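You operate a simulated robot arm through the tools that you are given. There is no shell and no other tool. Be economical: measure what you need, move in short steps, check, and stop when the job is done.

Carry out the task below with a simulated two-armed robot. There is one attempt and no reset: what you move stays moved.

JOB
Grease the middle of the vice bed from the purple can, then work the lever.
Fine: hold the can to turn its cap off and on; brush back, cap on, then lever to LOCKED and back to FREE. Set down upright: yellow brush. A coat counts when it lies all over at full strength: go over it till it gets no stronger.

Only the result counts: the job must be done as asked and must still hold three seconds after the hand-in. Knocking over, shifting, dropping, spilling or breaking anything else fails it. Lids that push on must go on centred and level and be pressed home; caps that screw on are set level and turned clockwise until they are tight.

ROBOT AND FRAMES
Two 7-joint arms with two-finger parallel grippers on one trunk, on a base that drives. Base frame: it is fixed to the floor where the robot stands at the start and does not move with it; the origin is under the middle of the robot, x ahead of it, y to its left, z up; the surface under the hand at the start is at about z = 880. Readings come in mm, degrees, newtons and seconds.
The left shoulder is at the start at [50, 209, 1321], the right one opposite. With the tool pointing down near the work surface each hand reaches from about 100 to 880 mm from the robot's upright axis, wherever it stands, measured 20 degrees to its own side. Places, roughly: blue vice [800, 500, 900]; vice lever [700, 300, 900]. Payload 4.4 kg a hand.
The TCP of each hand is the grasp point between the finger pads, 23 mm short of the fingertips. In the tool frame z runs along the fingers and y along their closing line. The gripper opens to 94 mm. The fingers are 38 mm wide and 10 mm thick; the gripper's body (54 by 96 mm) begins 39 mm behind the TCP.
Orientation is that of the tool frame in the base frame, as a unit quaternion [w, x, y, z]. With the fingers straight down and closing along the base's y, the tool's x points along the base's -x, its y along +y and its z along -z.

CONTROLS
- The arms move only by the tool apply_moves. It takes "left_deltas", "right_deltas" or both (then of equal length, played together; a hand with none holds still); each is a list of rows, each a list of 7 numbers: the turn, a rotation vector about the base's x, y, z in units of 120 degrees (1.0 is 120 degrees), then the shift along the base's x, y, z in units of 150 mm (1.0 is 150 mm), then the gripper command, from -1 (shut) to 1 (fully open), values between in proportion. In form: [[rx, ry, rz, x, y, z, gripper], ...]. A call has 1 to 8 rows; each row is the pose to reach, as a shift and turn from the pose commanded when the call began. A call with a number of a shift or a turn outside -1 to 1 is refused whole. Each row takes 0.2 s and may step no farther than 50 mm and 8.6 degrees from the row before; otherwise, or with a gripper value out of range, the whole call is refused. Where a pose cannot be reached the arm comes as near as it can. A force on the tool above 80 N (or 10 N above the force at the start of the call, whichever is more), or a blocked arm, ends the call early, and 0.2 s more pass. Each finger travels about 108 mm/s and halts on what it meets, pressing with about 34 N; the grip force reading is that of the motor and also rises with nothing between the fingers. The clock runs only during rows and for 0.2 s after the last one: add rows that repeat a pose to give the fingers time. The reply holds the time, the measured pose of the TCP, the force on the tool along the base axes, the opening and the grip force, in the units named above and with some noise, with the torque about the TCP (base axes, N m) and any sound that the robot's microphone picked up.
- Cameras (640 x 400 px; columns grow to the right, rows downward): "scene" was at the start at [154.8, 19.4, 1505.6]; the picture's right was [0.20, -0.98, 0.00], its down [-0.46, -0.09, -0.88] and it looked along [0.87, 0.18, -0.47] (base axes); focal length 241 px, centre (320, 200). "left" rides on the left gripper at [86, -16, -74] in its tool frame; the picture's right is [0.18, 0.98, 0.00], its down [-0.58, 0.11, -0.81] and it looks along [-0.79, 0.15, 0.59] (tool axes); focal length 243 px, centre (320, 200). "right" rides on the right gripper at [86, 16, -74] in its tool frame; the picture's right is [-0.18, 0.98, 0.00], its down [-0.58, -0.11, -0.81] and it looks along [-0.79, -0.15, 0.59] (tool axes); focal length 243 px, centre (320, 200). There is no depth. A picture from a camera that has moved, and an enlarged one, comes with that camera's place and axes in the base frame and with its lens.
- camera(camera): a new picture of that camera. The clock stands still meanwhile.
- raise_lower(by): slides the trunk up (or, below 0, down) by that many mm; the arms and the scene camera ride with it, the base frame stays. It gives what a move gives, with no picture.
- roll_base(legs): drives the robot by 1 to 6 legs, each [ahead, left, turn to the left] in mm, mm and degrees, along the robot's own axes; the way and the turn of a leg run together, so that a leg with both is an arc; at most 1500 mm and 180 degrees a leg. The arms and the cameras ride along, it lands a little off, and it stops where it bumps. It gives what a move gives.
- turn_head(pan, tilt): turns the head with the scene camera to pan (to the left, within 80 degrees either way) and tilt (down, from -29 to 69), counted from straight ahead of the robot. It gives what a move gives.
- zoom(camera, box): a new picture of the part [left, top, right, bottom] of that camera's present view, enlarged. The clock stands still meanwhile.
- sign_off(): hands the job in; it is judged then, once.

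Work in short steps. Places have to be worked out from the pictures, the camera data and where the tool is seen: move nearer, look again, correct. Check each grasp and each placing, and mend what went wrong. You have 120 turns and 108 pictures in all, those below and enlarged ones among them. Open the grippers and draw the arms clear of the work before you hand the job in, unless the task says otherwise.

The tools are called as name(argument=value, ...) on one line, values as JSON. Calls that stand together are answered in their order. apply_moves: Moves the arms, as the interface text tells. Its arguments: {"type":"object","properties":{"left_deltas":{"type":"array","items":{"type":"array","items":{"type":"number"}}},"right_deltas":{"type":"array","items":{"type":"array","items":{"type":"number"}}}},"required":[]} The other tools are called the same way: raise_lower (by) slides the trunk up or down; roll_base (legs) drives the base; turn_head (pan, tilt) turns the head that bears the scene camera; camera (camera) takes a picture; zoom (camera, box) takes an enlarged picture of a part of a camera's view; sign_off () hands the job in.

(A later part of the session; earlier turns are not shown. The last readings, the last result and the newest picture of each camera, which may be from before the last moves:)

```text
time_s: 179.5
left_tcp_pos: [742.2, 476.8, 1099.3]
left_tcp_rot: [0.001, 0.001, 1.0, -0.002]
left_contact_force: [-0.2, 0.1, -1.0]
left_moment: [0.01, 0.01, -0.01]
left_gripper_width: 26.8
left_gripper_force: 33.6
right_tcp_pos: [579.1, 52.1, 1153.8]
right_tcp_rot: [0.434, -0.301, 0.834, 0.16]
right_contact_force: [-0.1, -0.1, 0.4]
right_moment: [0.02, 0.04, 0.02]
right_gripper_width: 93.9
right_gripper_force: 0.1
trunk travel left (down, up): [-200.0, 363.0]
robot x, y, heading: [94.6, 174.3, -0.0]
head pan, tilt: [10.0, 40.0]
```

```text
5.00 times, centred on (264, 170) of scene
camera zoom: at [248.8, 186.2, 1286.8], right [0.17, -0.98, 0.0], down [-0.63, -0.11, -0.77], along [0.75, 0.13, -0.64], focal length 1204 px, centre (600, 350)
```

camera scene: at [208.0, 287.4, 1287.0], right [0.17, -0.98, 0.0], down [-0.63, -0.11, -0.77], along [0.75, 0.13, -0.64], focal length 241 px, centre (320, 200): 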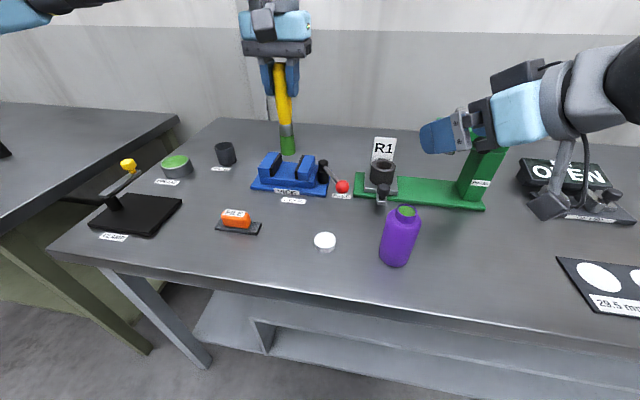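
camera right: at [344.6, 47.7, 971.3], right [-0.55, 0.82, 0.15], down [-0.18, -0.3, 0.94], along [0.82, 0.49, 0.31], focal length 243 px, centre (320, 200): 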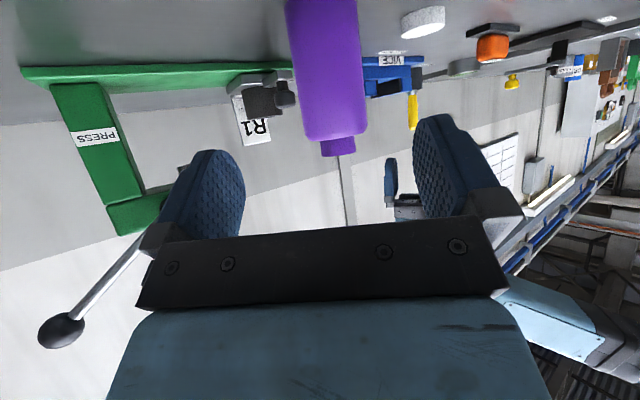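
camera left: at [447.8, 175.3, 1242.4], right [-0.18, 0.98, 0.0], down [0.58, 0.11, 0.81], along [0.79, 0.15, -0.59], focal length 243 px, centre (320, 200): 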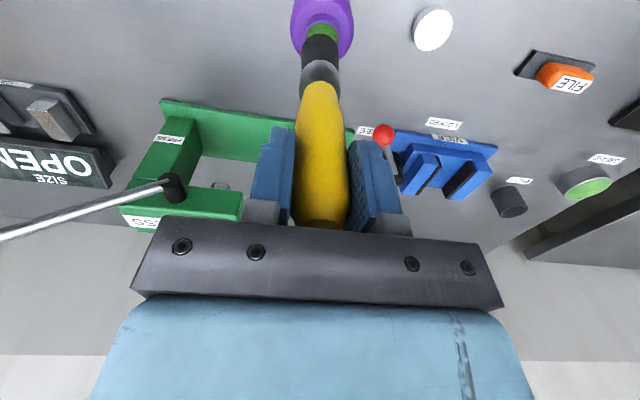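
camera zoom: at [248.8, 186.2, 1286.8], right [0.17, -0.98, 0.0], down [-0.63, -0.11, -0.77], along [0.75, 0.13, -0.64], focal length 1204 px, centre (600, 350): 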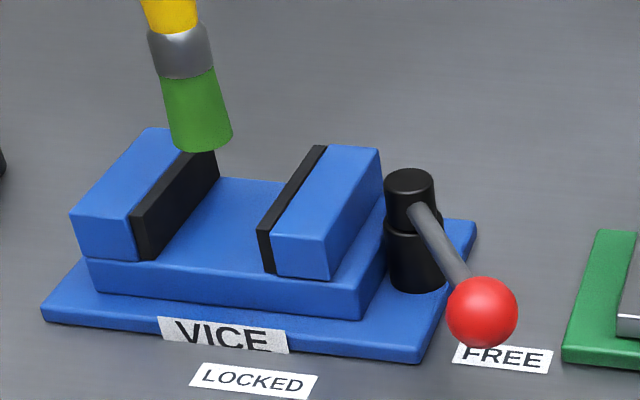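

Aligned over the bed. I lower to near contact, then step down watching force.

apply_moves(left_deltas=[[0, 0, 0, 0, 0, -0.15, -1], [0, 0, 0, 0, 0, -0.29, -1]])

apply_moves(left_deltas=[[0, 0, 0, 0, 0, -0.03, -1], [0, 0, 0, 0, 0, -0.03, -1]])

apply_moves(left_deltas=[[0, 0, 0, 0, 0, -0.02, -1], [0, 0, 0, 0, 0, -0.02, -1]])

zoom(camera="scene", box=[200, 130, 328, 210])

```text
time_s: 180.1
left_tcp_pos: [740.6, 478.6, 1057.6]
left_tcp_rot: [0.0, 0.001, 1.0, -0.002]
left_contact_force: [0.3, -0.2, -0.7]
left_moment: [0.03, -0.03, 0.01]
left_gripper_width: 27.2
left_gripper_force: 34.0
right_tcp_pos: [578.6, 52.6, 1153.6]
right_tcp_rot: [0.434, -0.301, 0.834, 0.16]
right_contact_force: [0.1, -0.9, 0.1]
right_moment: [0.02, -0.02, -0.01]
right_gripper_width: 94.0
right_gripper_force: 0.1
trunk travel left (down, up): [-200.0, 363.0]
robot x, y, heading: [99.9, 171.2, -0.2]
head pan, tilt: [10.0, 40.0]
```

```text
time_s: 180.7
left_tcp_pos: [740.6, 478.6, 1052.0]
left_tcp_rot: [0.002, 0.001, 1.0, -0.001]
left_contact_force: [0.0, 0.3, -0.7]
left_moment: [0.02, 0.0, 0.0]
left_gripper_width: 27.2
left_gripper_force: 33.6
right_tcp_pos: [578.5, 51.9, 1154.2]
right_tcp_rot: [0.435, -0.301, 0.833, 0.16]
right_contact_force: [-0.4, 0.1, -0.2]
right_moment: [0.0, 0.03, 0.0]
right_gripper_width: 94.2
right_gripper_force: 0.1
trunk travel left (down, up): [-200.0, 363.0]
robot x, y, heading: [95.9, 169.5, -0.3]
head pan, tilt: [10.0, 40.0]
```

```text
time_s: 181.3
left_tcp_pos: [740.1, 479.1, 1048.9]
left_tcp_rot: [0.0, 0.001, 1.0, -0.001]
left_contact_force: [-1.0, -0.9, -1.6]
left_moment: [0.01, -0.01, 0.02]
left_gripper_width: 26.9
left_gripper_force: 34.2
right_tcp_pos: [579.6, 52.0, 1154.5]
right_tcp_rot: [0.435, -0.3, 0.834, 0.159]
right_contact_force: [-0.2, 0.8, 0.0]
right_moment: [-0.02, -0.05, 0.02]
right_gripper_width: 93.9
right_gripper_force: 0.0
trunk travel left (down, up): [-200.0, 363.0]
robot x, y, heading: [95.8, 169.8, -0.0]
head pan, tilt: [10.0, 40.0]
```

```text
5.00 times, centred on (264, 170) of scene
camera zoom: at [247.7, 187.1, 1287.0], right [0.17, -0.98, 0.0], down [-0.63, -0.11, -0.77], along [0.75, 0.13, -0.64], focal length 1204 px, centre (600, 350)
```

zoom: 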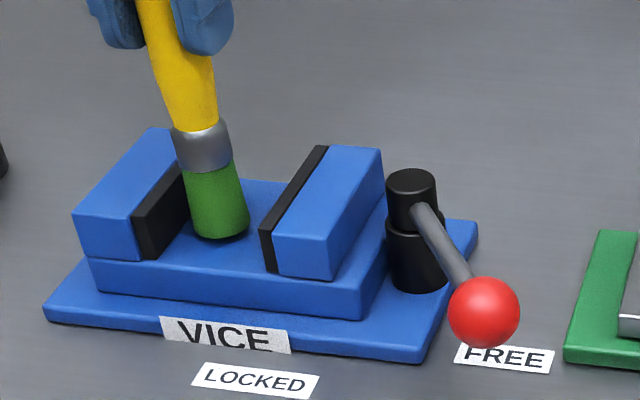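

Just above the bed. I lower 3 mm more, feel contact, then make a first sweep along x.

apply_moves(left_deltas=[[0, 0, 0, 0, 0, -0.015, -1], [0, 0, 0, 0, 0, -0.015, -1]])

apply_moves(left_deltas=[[0, 0, 0, 0, 0, -0.013, -1], [0, 0, 0, 0, 0, -0.013, -1]])

apply_moves(left_deltas=[[0, 0, 0, 0, 0, -0.01, -1], [0, 0, 0, 0, 0, -0.01, -1]])

```text
time_s: 181.9
left_tcp_pos: [739.8, 478.6, 1046.5]
left_tcp_rot: [0.002, 0.001, 1.0, -0.001]
left_contact_force: [0.2, 0.1, -2.7]
left_moment: [-0.03, 0.0, -0.02]
left_gripper_width: 27.0
left_gripper_force: 34.1
right_tcp_pos: [578.8, 51.9, 1154.3]
right_tcp_rot: [0.436, -0.301, 0.833, 0.159]
right_contact_force: [0.2, 0.0, -1.0]
right_moment: [0.0, 0.01, 0.01]
right_gripper_width: 94.1
right_gripper_force: 0.0
trunk travel left (down, up): [-200.0, 363.0]
robot x, y, heading: [102.5, 168.9, -0.0]
head pan, tilt: [10.0, 40.0]
```

```text
time_s: 182.5
left_tcp_pos: [740.8, 478.7, 1044.8]
left_tcp_rot: [0.001, 0.0, 1.0, -0.001]
left_contact_force: [0.2, -0.2, -2.1]
left_moment: [-0.05, -0.01, 0.0]
left_gripper_width: 27.1
left_gripper_force: 34.4
right_tcp_pos: [579.7, 52.2, 1154.7]
right_tcp_rot: [0.435, -0.301, 0.833, 0.159]
right_contact_force: [-0.1, 0.4, -0.1]
right_moment: [0.0, -0.04, 0.01]
right_gripper_width: 93.8
right_gripper_force: 0.0
trunk travel left (down, up): [-200.0, 363.0]
robot x, y, heading: [97.5, 169.5, 0.1]
head pan, tilt: [10.0, 40.0]
```

```text
time_s: 183.1
left_tcp_pos: [741.4, 480.3, 1044.1]
left_tcp_rot: [0.002, 0.001, 1.0, 0.0]
left_contact_force: [0.0, 0.2, -1.1]
left_moment: [0.0, 0.0, 0.02]
left_gripper_width: 27.0
left_gripper_force: 33.8
right_tcp_pos: [578.6, 51.7, 1154.1]
right_tcp_rot: [0.436, -0.301, 0.833, 0.159]
right_contact_force: [-0.5, -0.1, 0.2]
right_moment: [-0.01, 0.02, -0.02]
right_gripper_width: 93.9
right_gripper_force: 0.1
trunk travel left (down, up): [-200.0, 363.0]
robot x, y, heading: [100.0, 170.9, -0.0]
head pan, tilt: [10.0, 40.0]
```

No contact yet; I go on stepping down.

apply_moves(left_deltas=[[0, 0, 0, 0, 0, -0.015, -1], [0, 0, 0, 0, 0, -0.015, -1]])

apply_moves(left_deltas=[[0, 0, 0, 0, 0, -0.015, -1], [0, 0, 0, 0, 0, -0.015, -1]])

zoom(camera="scene", box=[208, 140, 272, 180])

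```text
time_s: 183.7
left_tcp_pos: [740.0, 478.2, 1042.3]
left_tcp_rot: [0.004, -0.001, 1.0, -0.001]
left_contact_force: [2.1, 3.9, 12.3]
left_moment: [0.43, -0.13, -0.07]
left_gripper_width: 27.1
left_gripper_force: 33.7
right_tcp_pos: [576.8, 52.6, 1154.3]
right_tcp_rot: [0.436, -0.3, 0.833, 0.158]
right_contact_force: [-0.1, 0.8, -0.2]
right_moment: [0.03, 0.02, 0.02]
right_gripper_width: 94.0
right_gripper_force: 0.1
trunk travel left (down, up): [-200.0, 363.0]
robot x, y, heading: [101.4, 172.0, 0.1]
head pan, tilt: [10.0, 40.0]
```

```text
time_s: 184.3
left_tcp_pos: [738.9, 477.6, 1043.2]
left_tcp_rot: [0.004, 0.001, 1.0, 0.0]
left_contact_force: [3.9, 5.5, 29.1]
left_moment: [0.78, -0.32, -0.01]
left_gripper_width: 27.3
left_gripper_force: 34.3
right_tcp_pos: [576.5, 50.7, 1156.3]
right_tcp_rot: [0.436, -0.301, 0.833, 0.159]
right_contact_force: [0.8, -0.3, 0.8]
right_moment: [0.0, -0.01, 0.01]
right_gripper_width: 94.1
right_gripper_force: 0.0
trunk travel left (down, up): [-200.0, 363.0]
robot x, y, heading: [99.3, 171.4, 0.1]
head pan, tilt: [10.0, 40.0]
```

```text
10.00 times, centred on (240, 160) of scene
camera zoom: at [245.1, 186.2, 1287.7], right [0.17, -0.98, 0.0], down [-0.63, -0.11, -0.77], along [0.76, 0.13, -0.64], focal length 2408 px, centre (1120, 600)
```

zoom: 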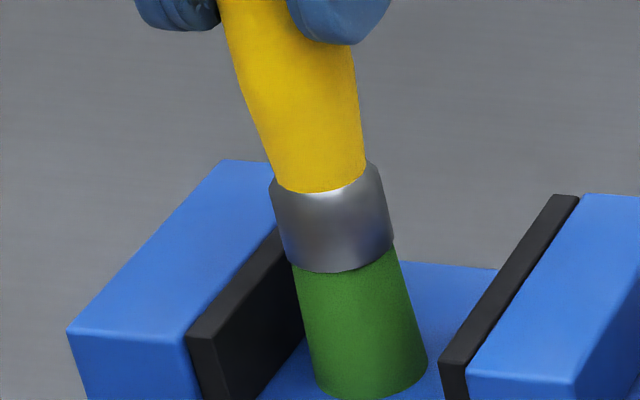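

Contact is at about 1042.5; I back off 2.5 mm to ~10 N and sweep the bed in lanes.

apply_moves(left_deltas=[[0, 0, 0, -0.08, 0, 0.016, -1], [0, 0, 0, 0.033, 0, 0.016, -1], [0, 0, 0, 0.147, 0, 0.016, -1], [0, 0, 0, 0.253, 0, 0.016, -1], [0, 0, 0, 0.333, 0, 0.016, -1], [0, 0, 0, 0.333, 0.08, 0.016, -1], [0, 0, 0, 0.253, 0.08, 0.016, -1], [0, 0, 0, 0.147, 0.08, 0.016, -1]])

apply_moves(left_deltas=[[0, 0, 0, -0.113, 0, 0, -1], [0, 0, 0, -0.227, 0, 0, -1], [0, 0, 0, -0.227, -0.08, 0, -1], [0, 0, 0, -0.227, -0.16, 0, -1], [0, 0, 0, -0.113, -0.16, 0, -1], [0, 0, 0, 0, -0.16, 0, -1], [0, 0, 0, 0.107, -0.16, 0, -1], [0, 0, 0, 0.187, -0.16, 0, -1]])

apply_moves(left_deltas=[[0, 0, 0, 0, 0.08, 0, -1], [0, 0, 0, 0, 0.08, 0.1, -1], [0, 0, 0, 0, 0.08, 0.4, -1]])

zoom(camera="scene", box=[208, 150, 288, 200])

```text
time_s: 186.1
left_tcp_pos: [762.1, 487.8, 1042.6]
left_tcp_rot: [0.002, 0.001, 1.0, 0.0]
left_contact_force: [3.7, -10.6, 2.1]
left_moment: [-1.0, -0.31, -0.13]
left_gripper_width: 27.0
left_gripper_force: 33.7
right_tcp_pos: [577.4, 50.3, 1153.3]
right_tcp_rot: [0.436, -0.3, 0.834, 0.159]
right_contact_force: [-0.5, 0.3, 0.2]
right_moment: [0.04, 0.03, 0.01]
right_gripper_width: 93.8
right_gripper_force: 0.0
trunk travel left (down, up): [-200.0, 363.0]
robot x, y, heading: [100.6, 172.1, -0.3]
head pan, tilt: [10.0, 40.0]
```

```text
time_s: 187.9
left_tcp_pos: [790.2, 467.5, 1043.3]
left_tcp_rot: [0.001, -0.001, 1.0, -0.002]
left_contact_force: [-0.4, 1.1, -0.7]
left_moment: [0.02, -0.01, -0.02]
left_gripper_width: 27.2
left_gripper_force: 34.0
right_tcp_pos: [578.4, 51.1, 1154.4]
right_tcp_rot: [0.435, -0.302, 0.833, 0.16]
right_contact_force: [0.7, 0.2, 0.1]
right_moment: [0.01, 0.01, 0.01]
right_gripper_width: 93.9
right_gripper_force: 0.2
trunk travel left (down, up): [-200.0, 363.0]
robot x, y, heading: [99.5, 167.1, -0.3]
head pan, tilt: [10.0, 40.0]
```

```text
time_s: 188.7
left_tcp_pos: [787.9, 477.9, 1101.5]
left_tcp_rot: [0.002, 0.001, 1.0, -0.001]
left_contact_force: [0.4, 0.1, -1.7]
left_moment: [0.0, -0.02, 0.01]
left_gripper_width: 27.1
left_gripper_force: 34.1
right_tcp_pos: [577.9, 51.2, 1154.5]
right_tcp_rot: [0.435, -0.301, 0.834, 0.159]
right_contact_force: [0.0, 0.2, 0.4]
right_moment: [0.0, -0.02, -0.01]
right_gripper_width: 94.0
right_gripper_force: 0.0
trunk travel left (down, up): [-200.0, 363.0]
robot x, y, heading: [99.4, 171.8, 0.1]
head pan, tilt: [10.0, 40.0]
```

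```text
8.00 times, centred on (248, 175) of scene
camera zoom: at [246.6, 186.7, 1287.1], right [0.17, -0.98, 0.0], down [-0.63, -0.11, -0.77], along [0.76, 0.13, -0.64], focal length 1926 px, centre (896, 400)
```

zoom: 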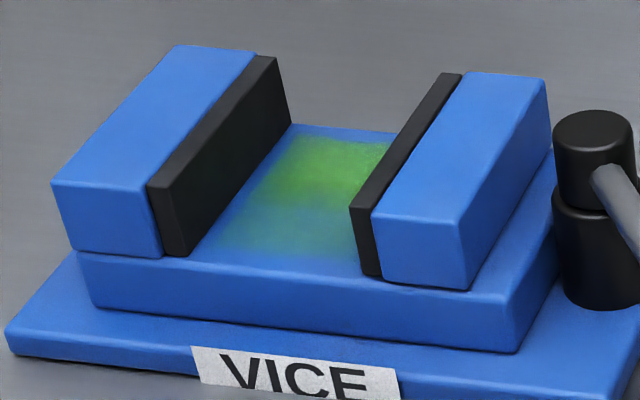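

A green coat appears, weaker at the front and edges. I go over it again in several lanes.

apply_moves(left_deltas=[[0, 0, 0, -0.2, 0, -0.2, -1], [0, 0, 0, -0.44, 0, -0.3, -1], [0, 0, 0, -0.44, 0, -0.409, -1], [0, 0, 0, -0.33, 0, -0.409, -1], [0, 0, 0, -0.22, 0, -0.409, -1], [0, 0, 0, -0.11, 0, -0.409, -1], [0, 0, 0, 0, 0, -0.409, -1], [0, 0, 0, 0, 0.067, -0.409, -1]])

apply_moves(left_deltas=[[0, 0, 0, -0.11, 0, 0, -1], [0, 0, 0, -0.22, 0, 0, -1], [0, 0, 0, -0.33, 0, 0, -1], [0, 0, 0, -0.44, 0, 0, -1], [0, 0, 0, -0.44, -0.067, 0, -1], [0, 0, 0, -0.33, -0.067, 0, -1], [0, 0, 0, -0.22, -0.067, 0, -1], [0, 0, 0, -0.11, -0.067, 0, -1]])

apply_moves(left_deltas=[[0, 0, 0, 0.11, 0, 0, -1], [0, 0, 0, 0.11, -0.067, 0, -1], [0, 0, 0, 0, -0.067, 0, -1], [0, 0, 0, -0.11, -0.067, 0, -1], [0, 0, 0, -0.22, -0.067, 0, -1], [0, 0, 0, -0.33, -0.067, 0, -1]])

apply_moves(left_deltas=[[0, 0, 0, 0, 0.067, 0, -1], [0, 0, 0, 0.11, 0.1, 0, -1], [0, 0, 0, 0.22, 0.1, 0, -1], [0, 0, 0, 0.33, 0.1, 0, -1], [0, 0, 0, 0.44, 0.1, 0, -1], [0, 0, 0, 0.44, 0, 0, -1], [0, 0, 0, 0.33, 0, 0, -1], [0, 0, 0, 0.22, 0, 0, -1]])

apply_moves(left_deltas=[[0, 0, 0, -0.11, 0, 0, -1], [0, 0, 0, -0.22, 0, 0, -1], [0, 0, 0, -0.22, 0.067, 0, -1], [0, 0, 0, -0.11, 0.067, 0, -1], [0, 0, 0, 0, 0.067, 0, -1], [0, 0, 0, 0.1, 0.067, 0, -1], [0, 0, 0, 0.2, 0.067, 0.1, -1], [0, 0, 0, 0.2, 0.067, 0.4, -1]])

zoom(camera="scene", box=[208, 130, 304, 190])

```text
time_s: 190.5
left_tcp_pos: [790.0, 487.8, 1040.4]
left_tcp_rot: [0.001, 0.002, 1.0, 0.0]
left_contact_force: [0.2, -4.3, 4.4]
left_moment: [-0.46, 0.03, -0.03]
left_gripper_width: 27.0
left_gripper_force: 34.0
right_tcp_pos: [577.2, 51.2, 1153.9]
right_tcp_rot: [0.435, -0.3, 0.834, 0.158]
right_contact_force: [-0.5, -0.9, -0.2]
right_moment: [0.03, 0.0, 0.0]
right_gripper_width: 94.1
right_gripper_force: 0.0
trunk travel left (down, up): [-200.0, 363.0]
robot x, y, heading: [99.0, 170.2, -0.1]
head pan, tilt: [10.0, 40.0]
```

```text
time_s: 192.3
left_tcp_pos: [775.1, 478.6, 1040.5]
left_tcp_rot: [0.001, 0.001, 1.0, -0.001]
left_contact_force: [-0.1, 0.1, 0.2]
left_moment: [-0.07, -0.02, -0.01]
left_gripper_width: 26.9
left_gripper_force: 33.9
right_tcp_pos: [577.9, 51.4, 1155.3]
right_tcp_rot: [0.436, -0.3, 0.833, 0.159]
right_contact_force: [-1.0, 0.2, -0.2]
right_moment: [0.0, -0.02, -0.02]
right_gripper_width: 93.7
right_gripper_force: 0.0
trunk travel left (down, up): [-200.0, 363.0]
robot x, y, heading: [100.9, 173.8, 0.1]
head pan, tilt: [10.0, 40.0]
```

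```text
time_s: 193.7
left_tcp_pos: [723.3, 469.4, 1039.7]
left_tcp_rot: [0.002, 0.001, 1.0, -0.001]
left_contact_force: [-0.2, -0.7, -1.6]
left_moment: [0.03, 0.0, 0.0]
left_gripper_width: 26.8
left_gripper_force: 34.1
right_tcp_pos: [578.2, 51.7, 1156.2]
right_tcp_rot: [0.435, -0.3, 0.834, 0.158]
right_contact_force: [0.4, -1.2, -0.7]
right_moment: [0.01, -0.02, 0.05]
right_gripper_width: 94.3
right_gripper_force: 0.0
trunk travel left (down, up): [-200.0, 363.0]
robot x, y, heading: [99.4, 170.5, 0.1]
head pan, tilt: [10.0, 40.0]
```

```text
time_s: 195.5
left_tcp_pos: [757.4, 468.3, 1040.2]
left_tcp_rot: [0.002, 0.001, 1.0, -0.001]
left_contact_force: [-1.1, 0.8, 2.7]
left_moment: [0.16, 0.12, -0.03]
left_gripper_width: 26.9
left_gripper_force: 34.1
right_tcp_pos: [577.2, 51.2, 1155.1]
right_tcp_rot: [0.435, -0.3, 0.834, 0.158]
right_contact_force: [-0.7, -0.6, -0.2]
right_moment: [0.0, 0.01, -0.01]
right_gripper_width: 93.9
right_gripper_force: 0.1
trunk travel left (down, up): [-200.0, 363.0]
robot x, y, heading: [98.2, 170.9, 0.2]
head pan, tilt: [10.0, 40.0]
```

```text
time_s: 197.3
left_tcp_pos: [785.8, 476.9, 1101.2]
left_tcp_rot: [0.002, 0.001, 1.0, -0.001]
left_contact_force: [0.0, 0.5, -1.4]
left_moment: [-0.03, 0.01, -0.01]
left_gripper_width: 26.9
left_gripper_force: 34.0
right_tcp_pos: [575.5, 50.2, 1155.1]
right_tcp_rot: [0.436, -0.3, 0.834, 0.159]
right_contact_force: [0.5, -0.4, 1.1]
right_moment: [-0.01, -0.01, 0.01]
right_gripper_width: 94.0
right_gripper_force: 0.0
trunk travel left (down, up): [-200.0, 363.0]
robot x, y, heading: [98.1, 171.0, 0.1]
head pan, tilt: [10.0, 40.0]
```

```text
6.67 times, centred on (256, 160) of scene
camera zoom: at [246.2, 186.3, 1287.2], right [0.17, -0.98, 0.0], down [-0.63, -0.11, -0.77], along [0.76, 0.13, -0.64], focal length 1605 px, centre (747, 467)
```

zoom: 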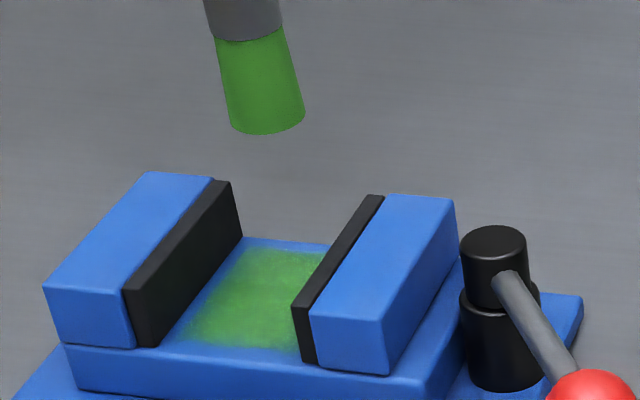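

Nearly full coverage and the brush is still loaded. I repeat the passes with slightly more pressure.

apply_moves(left_deltas=[[0, 0, 0, -0.2, 0, -0.2, -1], [0, 0, 0, -0.42, 0, -0.3, -1], [0, 0, 0, -0.42, 0, -0.409, -1], [0, 0, 0, -0.31, 0, -0.409, -1], [0, 0, 0, -0.2, 0, -0.409, -1], [0, 0, 0, -0.09, 0, -0.409, -1], [0, 0, 0, 0.02, 0, -0.409, -1], [0, 0, 0, 0.02, 0.067, -0.409, -1]])

apply_moves(left_deltas=[[0, 0, 0, -0.11, 0, 0, -1], [0, 0, 0, -0.22, 0, 0, -1], [0, 0, 0, -0.33, 0, 0, -1], [0, 0, 0, -0.44, 0, 0, -1], [0, 0, 0, -0.44, -0.067, 0, -1], [0, 0, 0, -0.33, -0.067, 0, -1], [0, 0, 0, -0.22, -0.067, 0, -1], [0, 0, 0, -0.11, -0.067, 0, -1]])

apply_moves(left_deltas=[[0, 0, 0, 0.11, 0, 0, -1], [0, 0, 0, 0.11, -0.073, 0, -1], [0, 0, 0, 0, -0.073, 0, -1], [0, 0, 0, -0.11, -0.073, 0, -1], [0, 0, 0, -0.22, -0.073, 0, -1], [0, 0, 0, -0.33, -0.073, 0, -1]])

apply_moves(left_deltas=[[0, 0, 0, 0, 0.073, 0, -1], [0, 0, 0, 0.11, 0.12, 0, -1], [0, 0, 0, 0.22, 0.12, 0, -1], [0, 0, 0, 0.33, 0.12, 0, -1], [0, 0, 0, 0.44, 0.12, 0, -1], [0, 0, 0, 0.44, 0, 0, -1], [0, 0, 0, 0.33, 0, 0, -1], [0, 0, 0, 0.22, 0, 0, -1]])

apply_moves(left_deltas=[[0, 0, 0, -0.11, 0, 0, -1], [0, 0, 0, -0.22, 0, 0, -1], [0, 0, 0, -0.22, 0.073, 0, -1], [0, 0, 0, -0.11, 0.073, 0, -1], [0, 0, 0, 0, 0.073, 0, -1], [0, 0, 0, 0.1, 0.073, 0, -1], [0, 0, 0, 0.2, 0.073, 0.1, -1], [0, 0, 0, 0.2, 0.073, 0.4, -1]])

zoom(camera="scene", box=[208, 130, 304, 190])

```text
time_s: 199.1
left_tcp_pos: [789.5, 487.7, 1039.7]
left_tcp_rot: [0.003, 0.0, 1.0, -0.001]
left_contact_force: [0.6, -2.8, 6.5]
left_moment: [-0.27, 0.0, -0.01]
left_gripper_width: 26.4
left_gripper_force: 33.6
right_tcp_pos: [576.2, 52.0, 1154.5]
right_tcp_rot: [0.435, -0.3, 0.834, 0.158]
right_contact_force: [0.2, 0.1, -0.1]
right_moment: [-0.02, -0.02, -0.02]
right_gripper_width: 94.1
right_gripper_force: 0.0
trunk travel left (down, up): [-200.0, 363.0]
robot x, y, heading: [96.4, 169.4, -0.1]
head pan, tilt: [10.0, 40.0]
```

```text
time_s: 200.9
left_tcp_pos: [773.1, 478.0, 1039.7]
left_tcp_rot: [0.001, 0.002, 1.0, 0.0]
left_contact_force: [-0.3, 0.2, -0.1]
left_moment: [0.05, -0.01, -0.01]
left_gripper_width: 26.4
left_gripper_force: 33.9
right_tcp_pos: [579.3, 51.6, 1154.4]
right_tcp_rot: [0.434, -0.3, 0.834, 0.159]
right_contact_force: [-1.6, -1.1, 0.4]
right_moment: [-0.01, 0.0, -0.02]
right_gripper_width: 94.0
right_gripper_force: 0.1
trunk travel left (down, up): [-200.0, 363.0]
robot x, y, heading: [101.4, 172.5, -0.0]
head pan, tilt: [10.0, 40.0]
```

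```text
time_s: 202.3
left_tcp_pos: [724.5, 468.9, 1039.3]
left_tcp_rot: [0.002, -0.001, 1.0, -0.001]
left_contact_force: [0.2, -0.4, 1.2]
left_moment: [-0.08, 0.08, 0.04]
left_gripper_width: 26.3
left_gripper_force: 33.7
right_tcp_pos: [577.8, 51.0, 1153.9]
right_tcp_rot: [0.435, -0.3, 0.834, 0.159]
right_contact_force: [0.1, 0.2, -0.3]
right_moment: [0.05, 0.0, -0.01]
right_gripper_width: 94.1
right_gripper_force: 0.0
trunk travel left (down, up): [-200.0, 363.0]
robot x, y, heading: [102.0, 170.5, 0.0]
head pan, tilt: [10.0, 40.0]
```

```text
time_s: 204.1
left_tcp_pos: [757.4, 468.6, 1037.6]
left_tcp_rot: [0.002, 0.001, 1.0, -0.002]
left_contact_force: [-1.6, 1.1, 1.0]
left_moment: [0.14, 0.05, -0.03]
left_gripper_width: 26.0
left_gripper_force: 34.1
right_tcp_pos: [577.8, 50.8, 1154.8]
right_tcp_rot: [0.436, -0.3, 0.834, 0.158]
right_contact_force: [-0.1, -0.4, -0.3]
right_moment: [0.0, -0.02, 0.0]
right_gripper_width: 94.0
right_gripper_force: 0.0
trunk travel left (down, up): [-200.0, 363.0]
robot x, y, heading: [98.5, 175.5, -0.1]
head pan, tilt: [10.0, 40.0]
```

```text
time_s: 205.9
left_tcp_pos: [786.6, 478.3, 1100.7]
left_tcp_rot: [0.002, 0.002, 1.0, -0.001]
left_contact_force: [0.5, -1.1, -1.2]
left_moment: [0.01, 0.01, 0.0]
left_gripper_width: 26.0
left_gripper_force: 33.9
right_tcp_pos: [576.2, 51.0, 1155.1]
right_tcp_rot: [0.435, -0.3, 0.834, 0.158]
right_contact_force: [-0.9, 0.2, -0.2]
right_moment: [-0.01, -0.02, 0.01]
right_gripper_width: 93.9
right_gripper_force: 0.1
trunk travel left (down, up): [-200.0, 363.0]
robot x, y, heading: [97.7, 170.4, 0.2]
head pan, tilt: [10.0, 40.0]
```

```text
6.67 times, centred on (256, 160) of scene
camera zoom: at [246.2, 186.4, 1287.2], right [0.17, -0.98, 0.0], down [-0.63, -0.11, -0.77], along [0.76, 0.13, -0.64], focal length 1605 px, centre (747, 467)
```

zoom: 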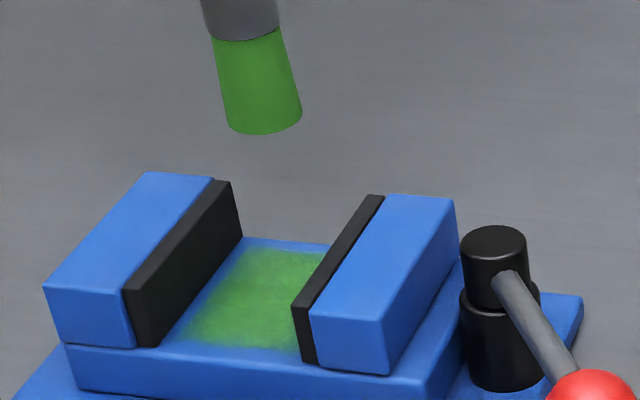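

The coat looks almost unchanged, i.e. near full strength. One more set of passes with slightly wider lanes, then I inspect from another angle.

apply_moves(left_deltas=[[0, 0, 0, -0.2, 0, -0.2, -1], [0, 0, 0, -0.42, 0.06, -0.3, -1], [0, 0, 0, -0.42, 0.06, -0.412, -1], [0, 0, 0, -0.31, 0.075, -0.412, -1], [0, 0, 0, -0.2, 0.08, -0.412, -1], [0, 0, 0, -0.09, 0.08, -0.412, -1], [0, 0, 0, 0.03, 0.08, -0.412, -1], [0, 0, 0, 0.03, 0.02, -0.412, -1]])

apply_moves(left_deltas=[[0, 0, 0, -0.11, 0, 0, -1], [0, 0, 0, -0.22, 0, 0, -1], [0, 0, 0, -0.33, 0, 0, -1], [0, 0, 0, -0.45, 0, 0, -1], [0, 0, 0, -0.45, -0.06, 0, -1], [0, 0, 0, -0.33, -0.06, 0, -1], [0, 0, 0, -0.22, -0.06, 0, -1], [0, 0, 0, -0.11, -0.06, 0, -1]])

apply_moves(left_deltas=[[0, 0, 0, 0.11, 0, 0, -1], [0, 0, 0, 0.11, -0.05, 0, -1], [0, 0, 0, 0, -0.055, 0, -1], [0, 0, 0, -0.11, -0.055, 0, -1], [0, 0, 0, -0.22, -0.055, 0, -1], [0, 0, 0, -0.34, -0.055, 0, -1], [0, 0, 0, -0.34, 0, 0, -1], [0, 0, 0, -0.34, 0.06, 0, -1]])

apply_moves(left_deltas=[[0, 0, 0, 0.11, 0, 0, -1], [0, 0, 0, 0.22, 0, 0, -1], [0, 0, 0, 0.33, 0, 0, -1], [0, 0, 0, 0.44, 0, 0, -1], [0, 0, 0, 0.44, -0.06, 0, -1], [0, 0, 0, 0.3, -0.06, 0, -1], [0, 0, 0, 0.3, -0.03, 0.15, -1], [0, 0, 0, 0.3, -0.03, 0.45, -1]])

zoom(camera="scene", box=[208, 130, 304, 190])

```text
time_s: 207.7
left_tcp_pos: [792.1, 483.0, 1038.2]
left_tcp_rot: [0.003, -0.001, 1.0, 0.0]
left_contact_force: [-0.3, 1.5, 7.5]
left_moment: [0.38, 0.03, -0.05]
left_gripper_width: 25.6
left_gripper_force: 34.5
right_tcp_pos: [577.9, 52.2, 1154.7]
right_tcp_rot: [0.435, -0.301, 0.833, 0.159]
right_contact_force: [0.2, 0.3, -0.4]
right_moment: [-0.01, 0.0, -0.02]
right_gripper_width: 94.3
right_gripper_force: 0.1
trunk travel left (down, up): [-200.0, 363.0]
robot x, y, heading: [97.4, 171.5, -0.1]
head pan, tilt: [10.0, 40.0]
```

```text
time_s: 209.5
left_tcp_pos: [774.6, 471.3, 1038.1]
left_tcp_rot: [0.003, 0.001, 1.0, -0.001]
left_contact_force: [-1.9, -1.3, 9.4]
left_moment: [-0.16, 0.22, 0.01]
left_gripper_width: 25.5
left_gripper_force: 34.1
right_tcp_pos: [576.8, 51.5, 1155.4]
right_tcp_rot: [0.435, -0.301, 0.833, 0.159]
right_contact_force: [0.7, 0.0, -0.9]
right_moment: [0.0, -0.05, 0.02]
right_gripper_width: 93.9
right_gripper_force: 0.2
trunk travel left (down, up): [-200.0, 363.0]
robot x, y, heading: [99.6, 168.7, 0.1]
head pan, tilt: [10.0, 40.0]
```

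```text
time_s: 211.3
left_tcp_pos: [723.9, 479.8, 1038.3]
left_tcp_rot: [0.001, 0.0, 1.0, 0.0]
left_contact_force: [0.0, -4.1, 12.7]
left_moment: [-0.49, 0.16, 0.05]
left_gripper_width: 25.6
left_gripper_force: 33.7
right_tcp_pos: [577.3, 51.9, 1154.1]
right_tcp_rot: [0.437, -0.301, 0.833, 0.16]
right_contact_force: [-0.8, 0.5, 0.5]
right_moment: [-0.02, -0.03, 0.01]
right_gripper_width: 94.1
right_gripper_force: 0.0
trunk travel left (down, up): [-200.0, 363.0]
robot x, y, heading: [96.3, 168.5, -0.3]
head pan, tilt: [10.0, 40.0]
```

```text
time_s: 213.1
left_tcp_pos: [768.3, 476.7, 1105.6]
left_tcp_rot: [0.002, 0.001, 1.0, 0.0]
left_contact_force: [-0.4, 0.3, -0.6]
left_moment: [0.03, 0.02, -0.01]
left_gripper_width: 25.7
left_gripper_force: 33.5
right_tcp_pos: [577.0, 51.5, 1155.3]
right_tcp_rot: [0.435, -0.301, 0.834, 0.159]
right_contact_force: [-1.1, -0.9, 0.1]
right_moment: [0.0, 0.0, 0.0]
right_gripper_width: 94.1
right_gripper_force: 0.0
trunk travel left (down, up): [-200.0, 363.0]
robot x, y, heading: [95.7, 169.9, -0.2]
head pan, tilt: [10.0, 40.0]
```

```text
6.67 times, centred on (256, 160) of scene
camera zoom: at [246.3, 186.0, 1287.1], right [0.17, -0.98, 0.0], down [-0.63, -0.11, -0.77], along [0.76, 0.13, -0.64], focal length 1605 px, centre (747, 467)
```

zoom: 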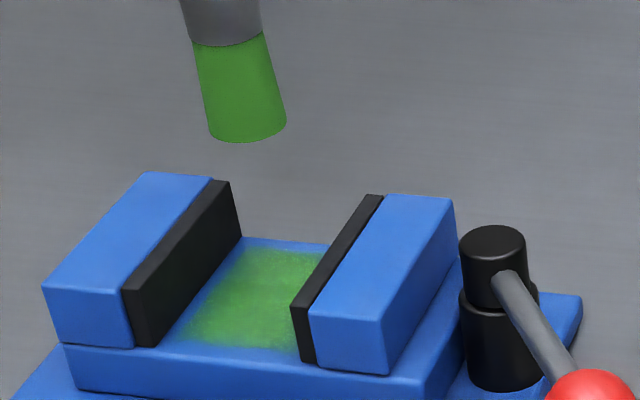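

The coat is now dense and even. I raise the brush and drive to the brush cup, and check the bed from there.

apply_moves(left_deltas=[[0, 0, 0, 0, 0, 0.15, -1], [0, 0, 0, 0, 0, 0.33, -1]])

roll_base(legs=[[18, 218, 0]])

turn_head(pan=15, tilt=40)

camera(camera="scene")

```text
time_s: 213.7
left_tcp_pos: [769.7, 477.3, 1155.3]
left_tcp_rot: [0.001, 0.001, 1.0, 0.0]
left_contact_force: [0.0, -0.7, -1.0]
left_moment: [0.01, 0.01, 0.0]
left_gripper_width: 25.6
left_gripper_force: 33.8
right_tcp_pos: [577.6, 52.3, 1154.2]
right_tcp_rot: [0.434, -0.302, 0.834, 0.16]
right_contact_force: [-0.4, 0.1, 0.2]
right_moment: [0.0, 0.04, -0.02]
right_gripper_width: 93.7
right_gripper_force: 0.0
trunk travel left (down, up): [-200.0, 363.0]
robot x, y, heading: [96.9, 168.9, 0.2]
head pan, tilt: [10.0, 40.0]
```

```text
time_s: 216.2
left_tcp_pos: [788.5, 696.9, 1154.2]
left_tcp_rot: [0.0, 0.001, 1.0, -0.001]
left_contact_force: [-1.0, 0.3, -0.6]
left_moment: [0.03, -0.01, 0.02]
left_gripper_width: 25.5
left_gripper_force: 33.9
right_tcp_pos: [596.7, 269.9, 1154.1]
right_tcp_rot: [0.435, -0.301, 0.834, 0.159]
right_contact_force: [0.2, 0.7, -0.3]
right_moment: [0.05, -0.03, 0.0]
right_gripper_width: 94.0
right_gripper_force: 0.0
trunk travel left (down, up): [-200.0, 363.0]
robot x, y, heading: [117.8, 391.4, 0.2]
head pan, tilt: [10.0, 40.0]
```

```text
time_s: 216.9
left_tcp_pos: [787.8, 696.0, 1154.9]
left_tcp_rot: [0.0, 0.001, 1.0, -0.001]
left_contact_force: [-1.0, 0.6, -1.4]
left_moment: [0.0, 0.0, -0.02]
left_gripper_width: 25.9
left_gripper_force: 34.2
right_tcp_pos: [595.3, 270.5, 1153.9]
right_tcp_rot: [0.434, -0.3, 0.834, 0.159]
right_contact_force: [0.7, -0.2, 0.0]
right_moment: [-0.02, 0.03, -0.02]
right_gripper_width: 93.8
right_gripper_force: 0.0
trunk travel left (down, up): [-200.0, 363.0]
robot x, y, heading: [117.5, 392.8, -0.3]
head pan, tilt: [15.0, 40.0]
```

```text
23 pictures are left
camera scene: at [264.4, 413.7, 1287.0], right [0.26, -0.97, 0.0], down [-0.62, -0.17, -0.77], along [0.74, 0.2, -0.64], focal length 241 px, centre (320, 200)
```

scene: 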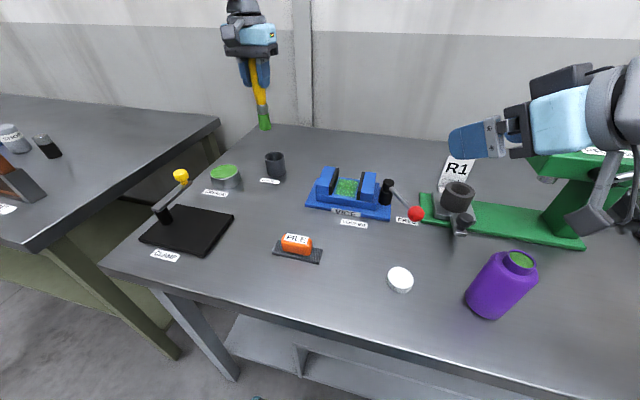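

I zoom on the bed and the cup together.

zoom(camera="scene", box=[305, 155, 401, 215])

```text
6.67 times, centred on (353, 185) of scene
camera zoom: at [264.4, 413.7, 1287.0], right [0.26, -0.97, 0.0], down [-0.62, -0.17, -0.77], along [0.74, 0.2, -0.64], focal length 1605 px, centre (100, 300)
```

zoom: 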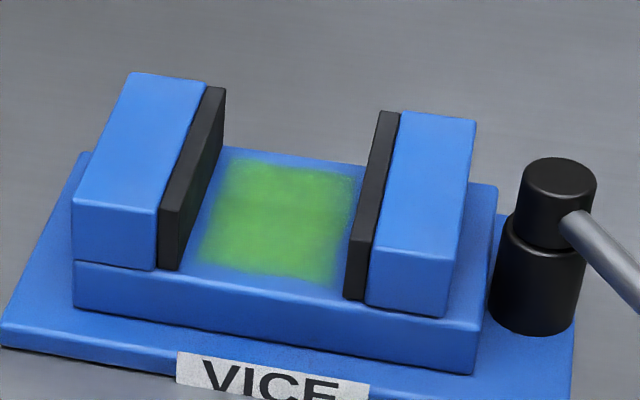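

The patch's right and back edges look a bit lighter. I go back for one more perimeter pass.

roll_base(legs=[[-18, -218, 0]])

apply_moves(left_deltas=[[0, 0, 0, -0.1, 0, -0.2, -1], [0, 0, 0, -0.2, 0, -0.4, -1], [0, 0, 0, -0.2, 0, -0.55, -1]])

```text
time_s: 219.4
left_tcp_pos: [769.5, 475.9, 1154.3]
left_tcp_rot: [0.0, 0.002, 1.0, -0.002]
left_contact_force: [-0.7, -0.1, -1.4]
left_moment: [-0.01, 0.02, -0.01]
left_gripper_width: 25.6
left_gripper_force: 34.1
right_tcp_pos: [577.5, 50.2, 1154.9]
right_tcp_rot: [0.435, -0.3, 0.834, 0.159]
right_contact_force: [-0.2, -0.4, -0.5]
right_moment: [0.02, -0.02, 0.01]
right_gripper_width: 93.9
right_gripper_force: 0.1
trunk travel left (down, up): [-200.0, 363.0]
robot x, y, heading: [98.2, 173.2, -0.3]
head pan, tilt: [15.0, 40.0]
```

```text
time_s: 220.2
left_tcp_pos: [741.0, 475.3, 1071.1]
left_tcp_rot: [0.001, 0.003, 1.0, 0.0]
left_contact_force: [0.1, -0.5, -0.9]
left_moment: [0.02, 0.01, -0.01]
left_gripper_width: 25.5
left_gripper_force: 33.7
right_tcp_pos: [577.7, 52.9, 1152.5]
right_tcp_rot: [0.435, -0.3, 0.834, 0.158]
right_contact_force: [0.7, 0.2, -0.3]
right_moment: [-0.01, -0.02, -0.01]
right_gripper_width: 93.9
right_gripper_force: 0.0
trunk travel left (down, up): [-200.0, 363.0]
robot x, y, heading: [99.9, 172.0, -0.4]
head pan, tilt: [15.0, 40.0]
```

Now the perimeter and infill lanes.

apply_moves(left_deltas=[[0, 0, 0, 0, 0, -0.227, -1], [0, 0, 0, -0.1, -0.083, -0.227, -1], [0, 0, 0, 0, -0.083, -0.227, -1], [0, 0, 0, 0.1, -0.083, -0.227, -1], [0, 0, 0, 0.2, -0.083, -0.227, -1], [0, 0, 0, 0.3, -0.083, -0.227, -1], [0, 0, 0, 0.37, -0.083, -0.227, -1], [0, 0, 0, 0.37, 0, -0.227, -1]])

apply_moves(left_deltas=[[0, 0, 0, 0, 0.067, 0, -1], [0, 0, 0, 0, 0.1, 0, -1], [0, 0, 0, -0.1, 0.1, 0, -1], [0, 0, 0, -0.2, 0.1, 0, -1], [0, 0, 0, -0.3, 0.1, 0, -1], [0, 0, 0, -0.4, 0.1, 0, -1], [0, 0, 0, -0.47, 0.1, 0, -1], [0, 0, 0, -0.47, 0.05, 0, -1]])

apply_moves(left_deltas=[[0, 0, 0, 0.1, 0, 0, -1], [0, 0, 0, 0.2, 0, 0, -1], [0, 0, 0, 0.3, 0, 0, -1], [0, 0, 0, 0.4, 0, 0, -1], [0, 0, 0, 0.47, 0, 0, -1], [0, 0, 0, 0.47, -0.067, 0, -1], [0, 0, 0, 0.37, -0.067, 0, -1], [0, 0, 0, 0.27, -0.067, 0, -1]])

apply_moves(left_deltas=[[0, 0, 0, -0.1, 0, 0, -1], [0, 0, 0, -0.2, 0, 0, -1], [0, 0, 0, -0.27, 0, 0, -1], [0, 0, 0, -0.27, -0.067, 0, -1], [0, 0, 0, -0.17, -0.067, 0, -1], [0, 0, 0, -0.07, -0.067, 0, -1], [0, 0, 0, 0.03, -0.067, 0, -1], [0, 0, 0, 0.13, -0.067, 0, -1]])

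apply_moves(left_deltas=[[0, 0, 0, 0.07, 0, 0, -1], [0, 0, 0, 0.07, 0.08, 0, -1], [0, 0, 0, 0, 0.08, 0.1, -1], [0, 0, 0, 0, 0.08, 0.4, -1], [0, 0, 0, -0.08, 0.08, 0.75, -1]])

roll_base(legs=[[18, 218, 0]])

zoom(camera="scene", box=[305, 155, 401, 215])

```text
time_s: 222.0
left_tcp_pos: [796.0, 476.2, 1037.8]
left_tcp_rot: [0.001, 0.002, 1.0, -0.001]
left_contact_force: [0.6, -0.6, 2.9]
left_moment: [-0.07, 0.07, -0.01]
left_gripper_width: 25.4
left_gripper_force: 33.5
right_tcp_pos: [578.3, 51.1, 1153.7]
right_tcp_rot: [0.435, -0.3, 0.834, 0.158]
right_contact_force: [0.7, 0.4, 0.3]
right_moment: [0.01, 0.01, 0.02]
right_gripper_width: 94.1
right_gripper_force: 0.0
trunk travel left (down, up): [-200.0, 363.0]
robot x, y, heading: [102.1, 168.3, -0.4]
head pan, tilt: [15.0, 40.0]
```

```text
time_s: 223.8
left_tcp_pos: [723.8, 486.1, 1038.3]
left_tcp_rot: [0.0, 0.0, 1.0, -0.001]
left_contact_force: [0.0, 1.8, 4.0]
left_moment: [0.19, 0.09, -0.02]
left_gripper_width: 25.3
left_gripper_force: 34.3
right_tcp_pos: [577.8, 50.7, 1154.7]
right_tcp_rot: [0.436, -0.299, 0.834, 0.157]
right_contact_force: [0.0, 0.1, -0.1]
right_moment: [-0.01, 0.01, 0.01]
right_gripper_width: 94.2
right_gripper_force: 0.1
trunk travel left (down, up): [-200.0, 363.0]
robot x, y, heading: [97.7, 168.7, -0.3]
head pan, tilt: [15.0, 40.0]
```

```text
time_s: 225.6
left_tcp_pos: [764.8, 472.8, 1037.9]
left_tcp_rot: [0.001, 0.002, 1.0, 0.0]
left_contact_force: [0.1, 0.3, 4.3]
left_moment: [0.19, 0.07, 0.01]
left_gripper_width: 25.5
left_gripper_force: 34.5
right_tcp_pos: [576.6, 50.1, 1155.3]
right_tcp_rot: [0.435, -0.301, 0.833, 0.16]
right_contact_force: [-0.1, -0.4, 0.7]
right_moment: [-0.01, 0.05, 0.01]
right_gripper_width: 94.0
right_gripper_force: 0.0
trunk travel left (down, up): [-200.0, 363.0]
robot x, y, heading: [96.6, 169.8, -0.1]
head pan, tilt: [15.0, 40.0]
```

```text
time_s: 227.4
left_tcp_pos: [784.6, 463.6, 1038.0]
left_tcp_rot: [0.003, 0.001, 1.0, -0.001]
left_contact_force: [0.7, 0.3, 2.4]
left_moment: [0.01, 0.03, -0.01]
left_gripper_width: 25.6
left_gripper_force: 34.1
right_tcp_pos: [576.3, 49.5, 1153.4]
right_tcp_rot: [0.435, -0.3, 0.834, 0.159]
right_contact_force: [0.2, 0.4, 0.2]
right_moment: [0.0, 0.0, 0.01]
right_gripper_width: 93.9
right_gripper_force: 0.0
trunk travel left (down, up): [-200.0, 363.0]
robot x, y, heading: [100.9, 172.0, -0.4]
head pan, tilt: [15.0, 40.0]
```

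```text
refused: row 5 steps farther than a row can; nothing moved
```

```text
time_s: 229.9
left_tcp_pos: [803.2, 681.5, 1038.6]
left_tcp_rot: [0.002, 0.001, 1.0, -0.001]
left_contact_force: [0.1, 1.7, 0.0]
left_moment: [-0.03, 0.03, 0.02]
left_gripper_width: 0.0
left_gripper_force: 34.1
right_tcp_pos: [596.6, 267.8, 1154.4]
right_tcp_rot: [0.434, -0.3, 0.834, 0.158]
right_contact_force: [-0.5, 0.8, 0.6]
right_moment: [-0.01, 0.01, 0.01]
right_gripper_width: 94.2
right_gripper_force: 0.0
trunk travel left (down, up): [-200.0, 363.0]
robot x, y, heading: [117.8, 386.3, -0.1]
head pan, tilt: [15.0, 40.0]
```

```text
6.67 times, centred on (353, 185) of scene
camera zoom: at [264.1, 410.6, 1287.0], right [0.26, -0.97, 0.0], down [-0.62, -0.17, -0.77], along [0.74, 0.2, -0.64], focal length 1605 px, centre (100, 300)
```

zoom: 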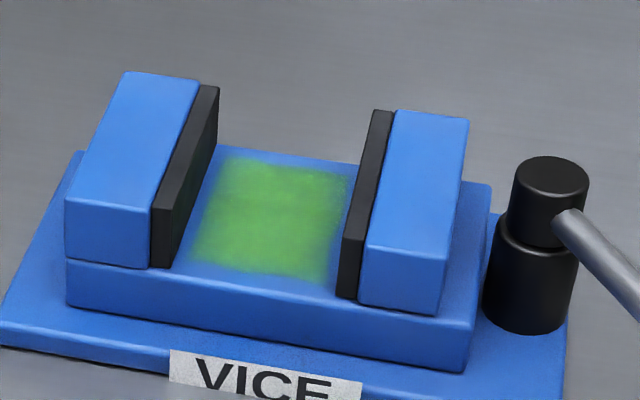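

The lift call was refused and the base then drove off with the brush low: the gripper is now empty. I look for the brush.

camera(camera="scene")

camera(camera="left")

```text
20 pictures are left
camera scene: at [264.1, 410.6, 1287.0], right [0.26, -0.97, 0.0], down [-0.62, -0.17, -0.77], along [0.74, 0.2, -0.64], focal length 241 px, centre (320, 200)
```

scene: 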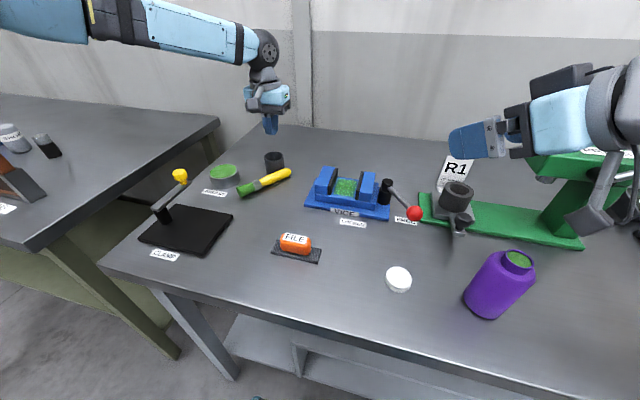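

```text
19 pictures are left
camera left: at [715.4, 666.3, 1112.2], right [-0.18, 0.98, 0.0], down [0.58, 0.11, 0.81], along [0.79, 0.15, -0.59], focal length 243 px, centre (320, 200)
```

left: 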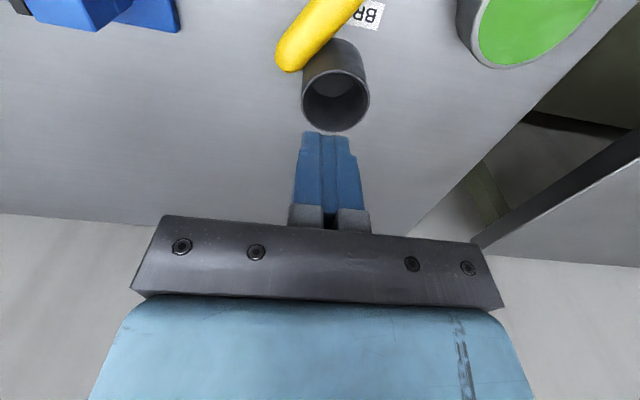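

The brush lies on the table in front of its cup; nothing else moved. I raise the left hand and zoom to locate the brush for recovery.

apply_moves(left_deltas=[[0, 0, 0.06, 0, -0.1, 0.2, -1], [0, 0, 0.12, -0.05, -0.2, 0.4, 0], [0, 0, 0.18, -0.1, -0.3, 0.5, 1], [0, 0, 0.24, -0.15, -0.35, 0.5, 1], [0, 0, 0.308, -0.16, -0.35, 0.5, 1]])

zoom(camera="scene", box=[208, 145, 304, 205])

```text
time_s: 231.1
left_tcp_pos: [779.3, 628.5, 1112.3]
left_tcp_rot: [0.002, -0.317, 0.948, 0.0]
left_contact_force: [0.2, -0.4, 0.6]
left_moment: [0.01, -0.02, -0.01]
left_gripper_width: 93.9
left_gripper_force: 0.1
right_tcp_pos: [596.4, 267.8, 1154.4]
right_tcp_rot: [0.435, -0.3, 0.834, 0.159]
right_contact_force: [-0.7, -1.4, -0.3]
right_moment: [0.0, -0.01, 0.02]
right_gripper_width: 94.0
right_gripper_force: 0.0
trunk travel left (down, up): [-200.0, 363.0]
robot x, y, heading: [116.2, 386.1, -0.1]
head pan, tilt: [15.0, 40.0]
```

```text
6.67 times, centred on (256, 175) of scene
camera zoom: at [264.1, 410.5, 1287.0], right [0.26, -0.97, 0.0], down [-0.62, -0.17, -0.77], along [0.74, 0.2, -0.64], focal length 1605 px, centre (747, 367)
```

zoom: 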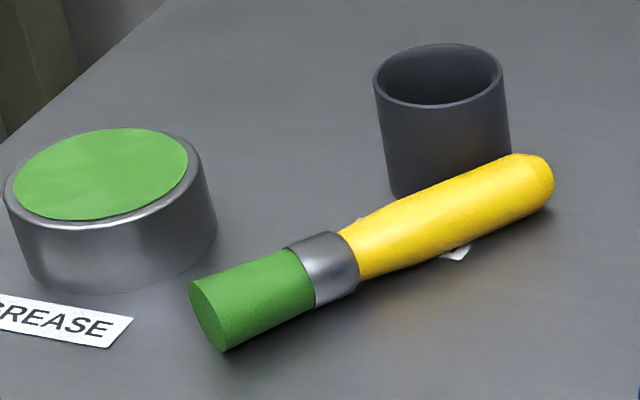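

The brush points forward-right (axis azimuth −37°), handle end at the cup. I'll grip it near its middle (757,694), clear of the cup. First I turn the left hand to yaw −37 above it.

apply_moves(left_deltas=[[0, 0, -0.07, -0.02, 0.06, 0, 1], [0, 0, -0.14, -0.04, 0.12, 0, 1], [0, 0, -0.21, -0.06, 0.18, 0, 1], [0, 0, -0.28, -0.08, 0.24, 0, 1], [0, 0, -0.35, -0.1, 0.3, 0, 1], [0, 0, -0.42, -0.12, 0.36, 0, 1], [0, 0, -0.49, -0.14, 0.4, 0, 0.6], [0, 0, -0.56, -0.147, 0.437, 0, 0.2]])

apply_moves(left_deltas=[[0, 0, -0.058, 0, 0, -0.15, 0], [0, 0, -0.058, 0, 0, -0.4, 0], [0, 0, -0.058, 0, 0, -0.65, 0]])

camera(camera="left")

zoom(camera="scene", box=[208, 135, 304, 195])

```text
time_s: 232.9
left_tcp_pos: [757.0, 694.7, 1112.6]
left_tcp_rot: [0.001, 0.263, 0.965, -0.001]
left_contact_force: [0.0, -0.3, -1.0]
left_moment: [0.0, 0.04, 0.02]
left_gripper_width: 56.3
left_gripper_force: 0.1
right_tcp_pos: [596.0, 268.5, 1154.5]
right_tcp_rot: [0.434, -0.3, 0.835, 0.158]
right_contact_force: [0.0, 0.2, 0.4]
right_moment: [0.0, 0.03, 0.01]
right_gripper_width: 94.2
right_gripper_force: 0.2
trunk travel left (down, up): [-200.0, 363.0]
robot x, y, heading: [115.5, 387.1, -0.2]
head pan, tilt: [15.0, 40.0]
```

```text
time_s: 233.7
left_tcp_pos: [757.5, 694.1, 1014.4]
left_tcp_rot: [0.0, 0.32, 0.947, -0.001]
left_contact_force: [0.2, -0.1, 0.9]
left_moment: [-0.02, 0.0, 0.05]
left_gripper_width: 46.9
left_gripper_force: 0.0
right_tcp_pos: [596.9, 268.9, 1153.7]
right_tcp_rot: [0.434, -0.3, 0.834, 0.159]
right_contact_force: [0.5, -0.2, -0.9]
right_moment: [0.01, -0.01, 0.02]
right_gripper_width: 94.0
right_gripper_force: 0.1
trunk travel left (down, up): [-200.0, 363.0]
robot x, y, heading: [118.0, 390.2, -0.2]
head pan, tilt: [15.0, 40.0]
```

```text
17 pictures are left
camera left: at [677.2, 735.4, 1089.4], right [0.45, 0.89, 0.0], down [0.53, -0.26, 0.81], along [0.72, -0.36, -0.59], focal length 243 px, centre (320, 200)
```

left: 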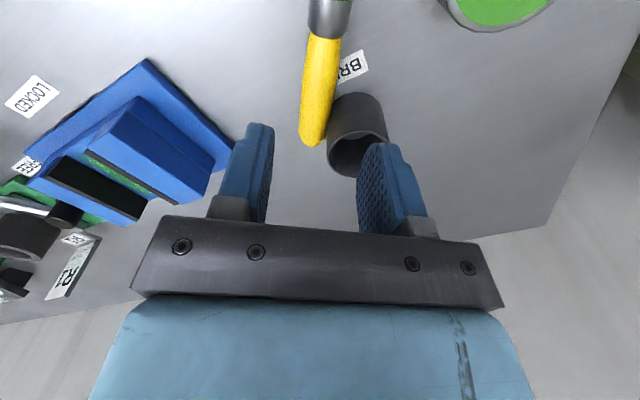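

```text
6.67 times, centred on (256, 165) of scene
camera zoom: at [264.8, 410.8, 1286.9], right [0.26, -0.97, 0.0], down [-0.62, -0.17, -0.77], along [0.74, 0.2, -0.64], focal length 1605 px, centre (747, 433)
```

zoom: 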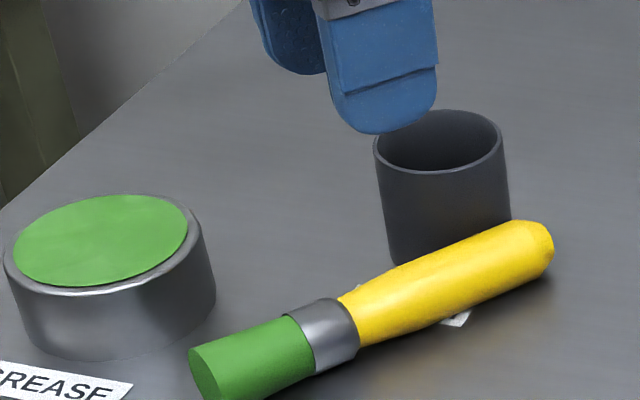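

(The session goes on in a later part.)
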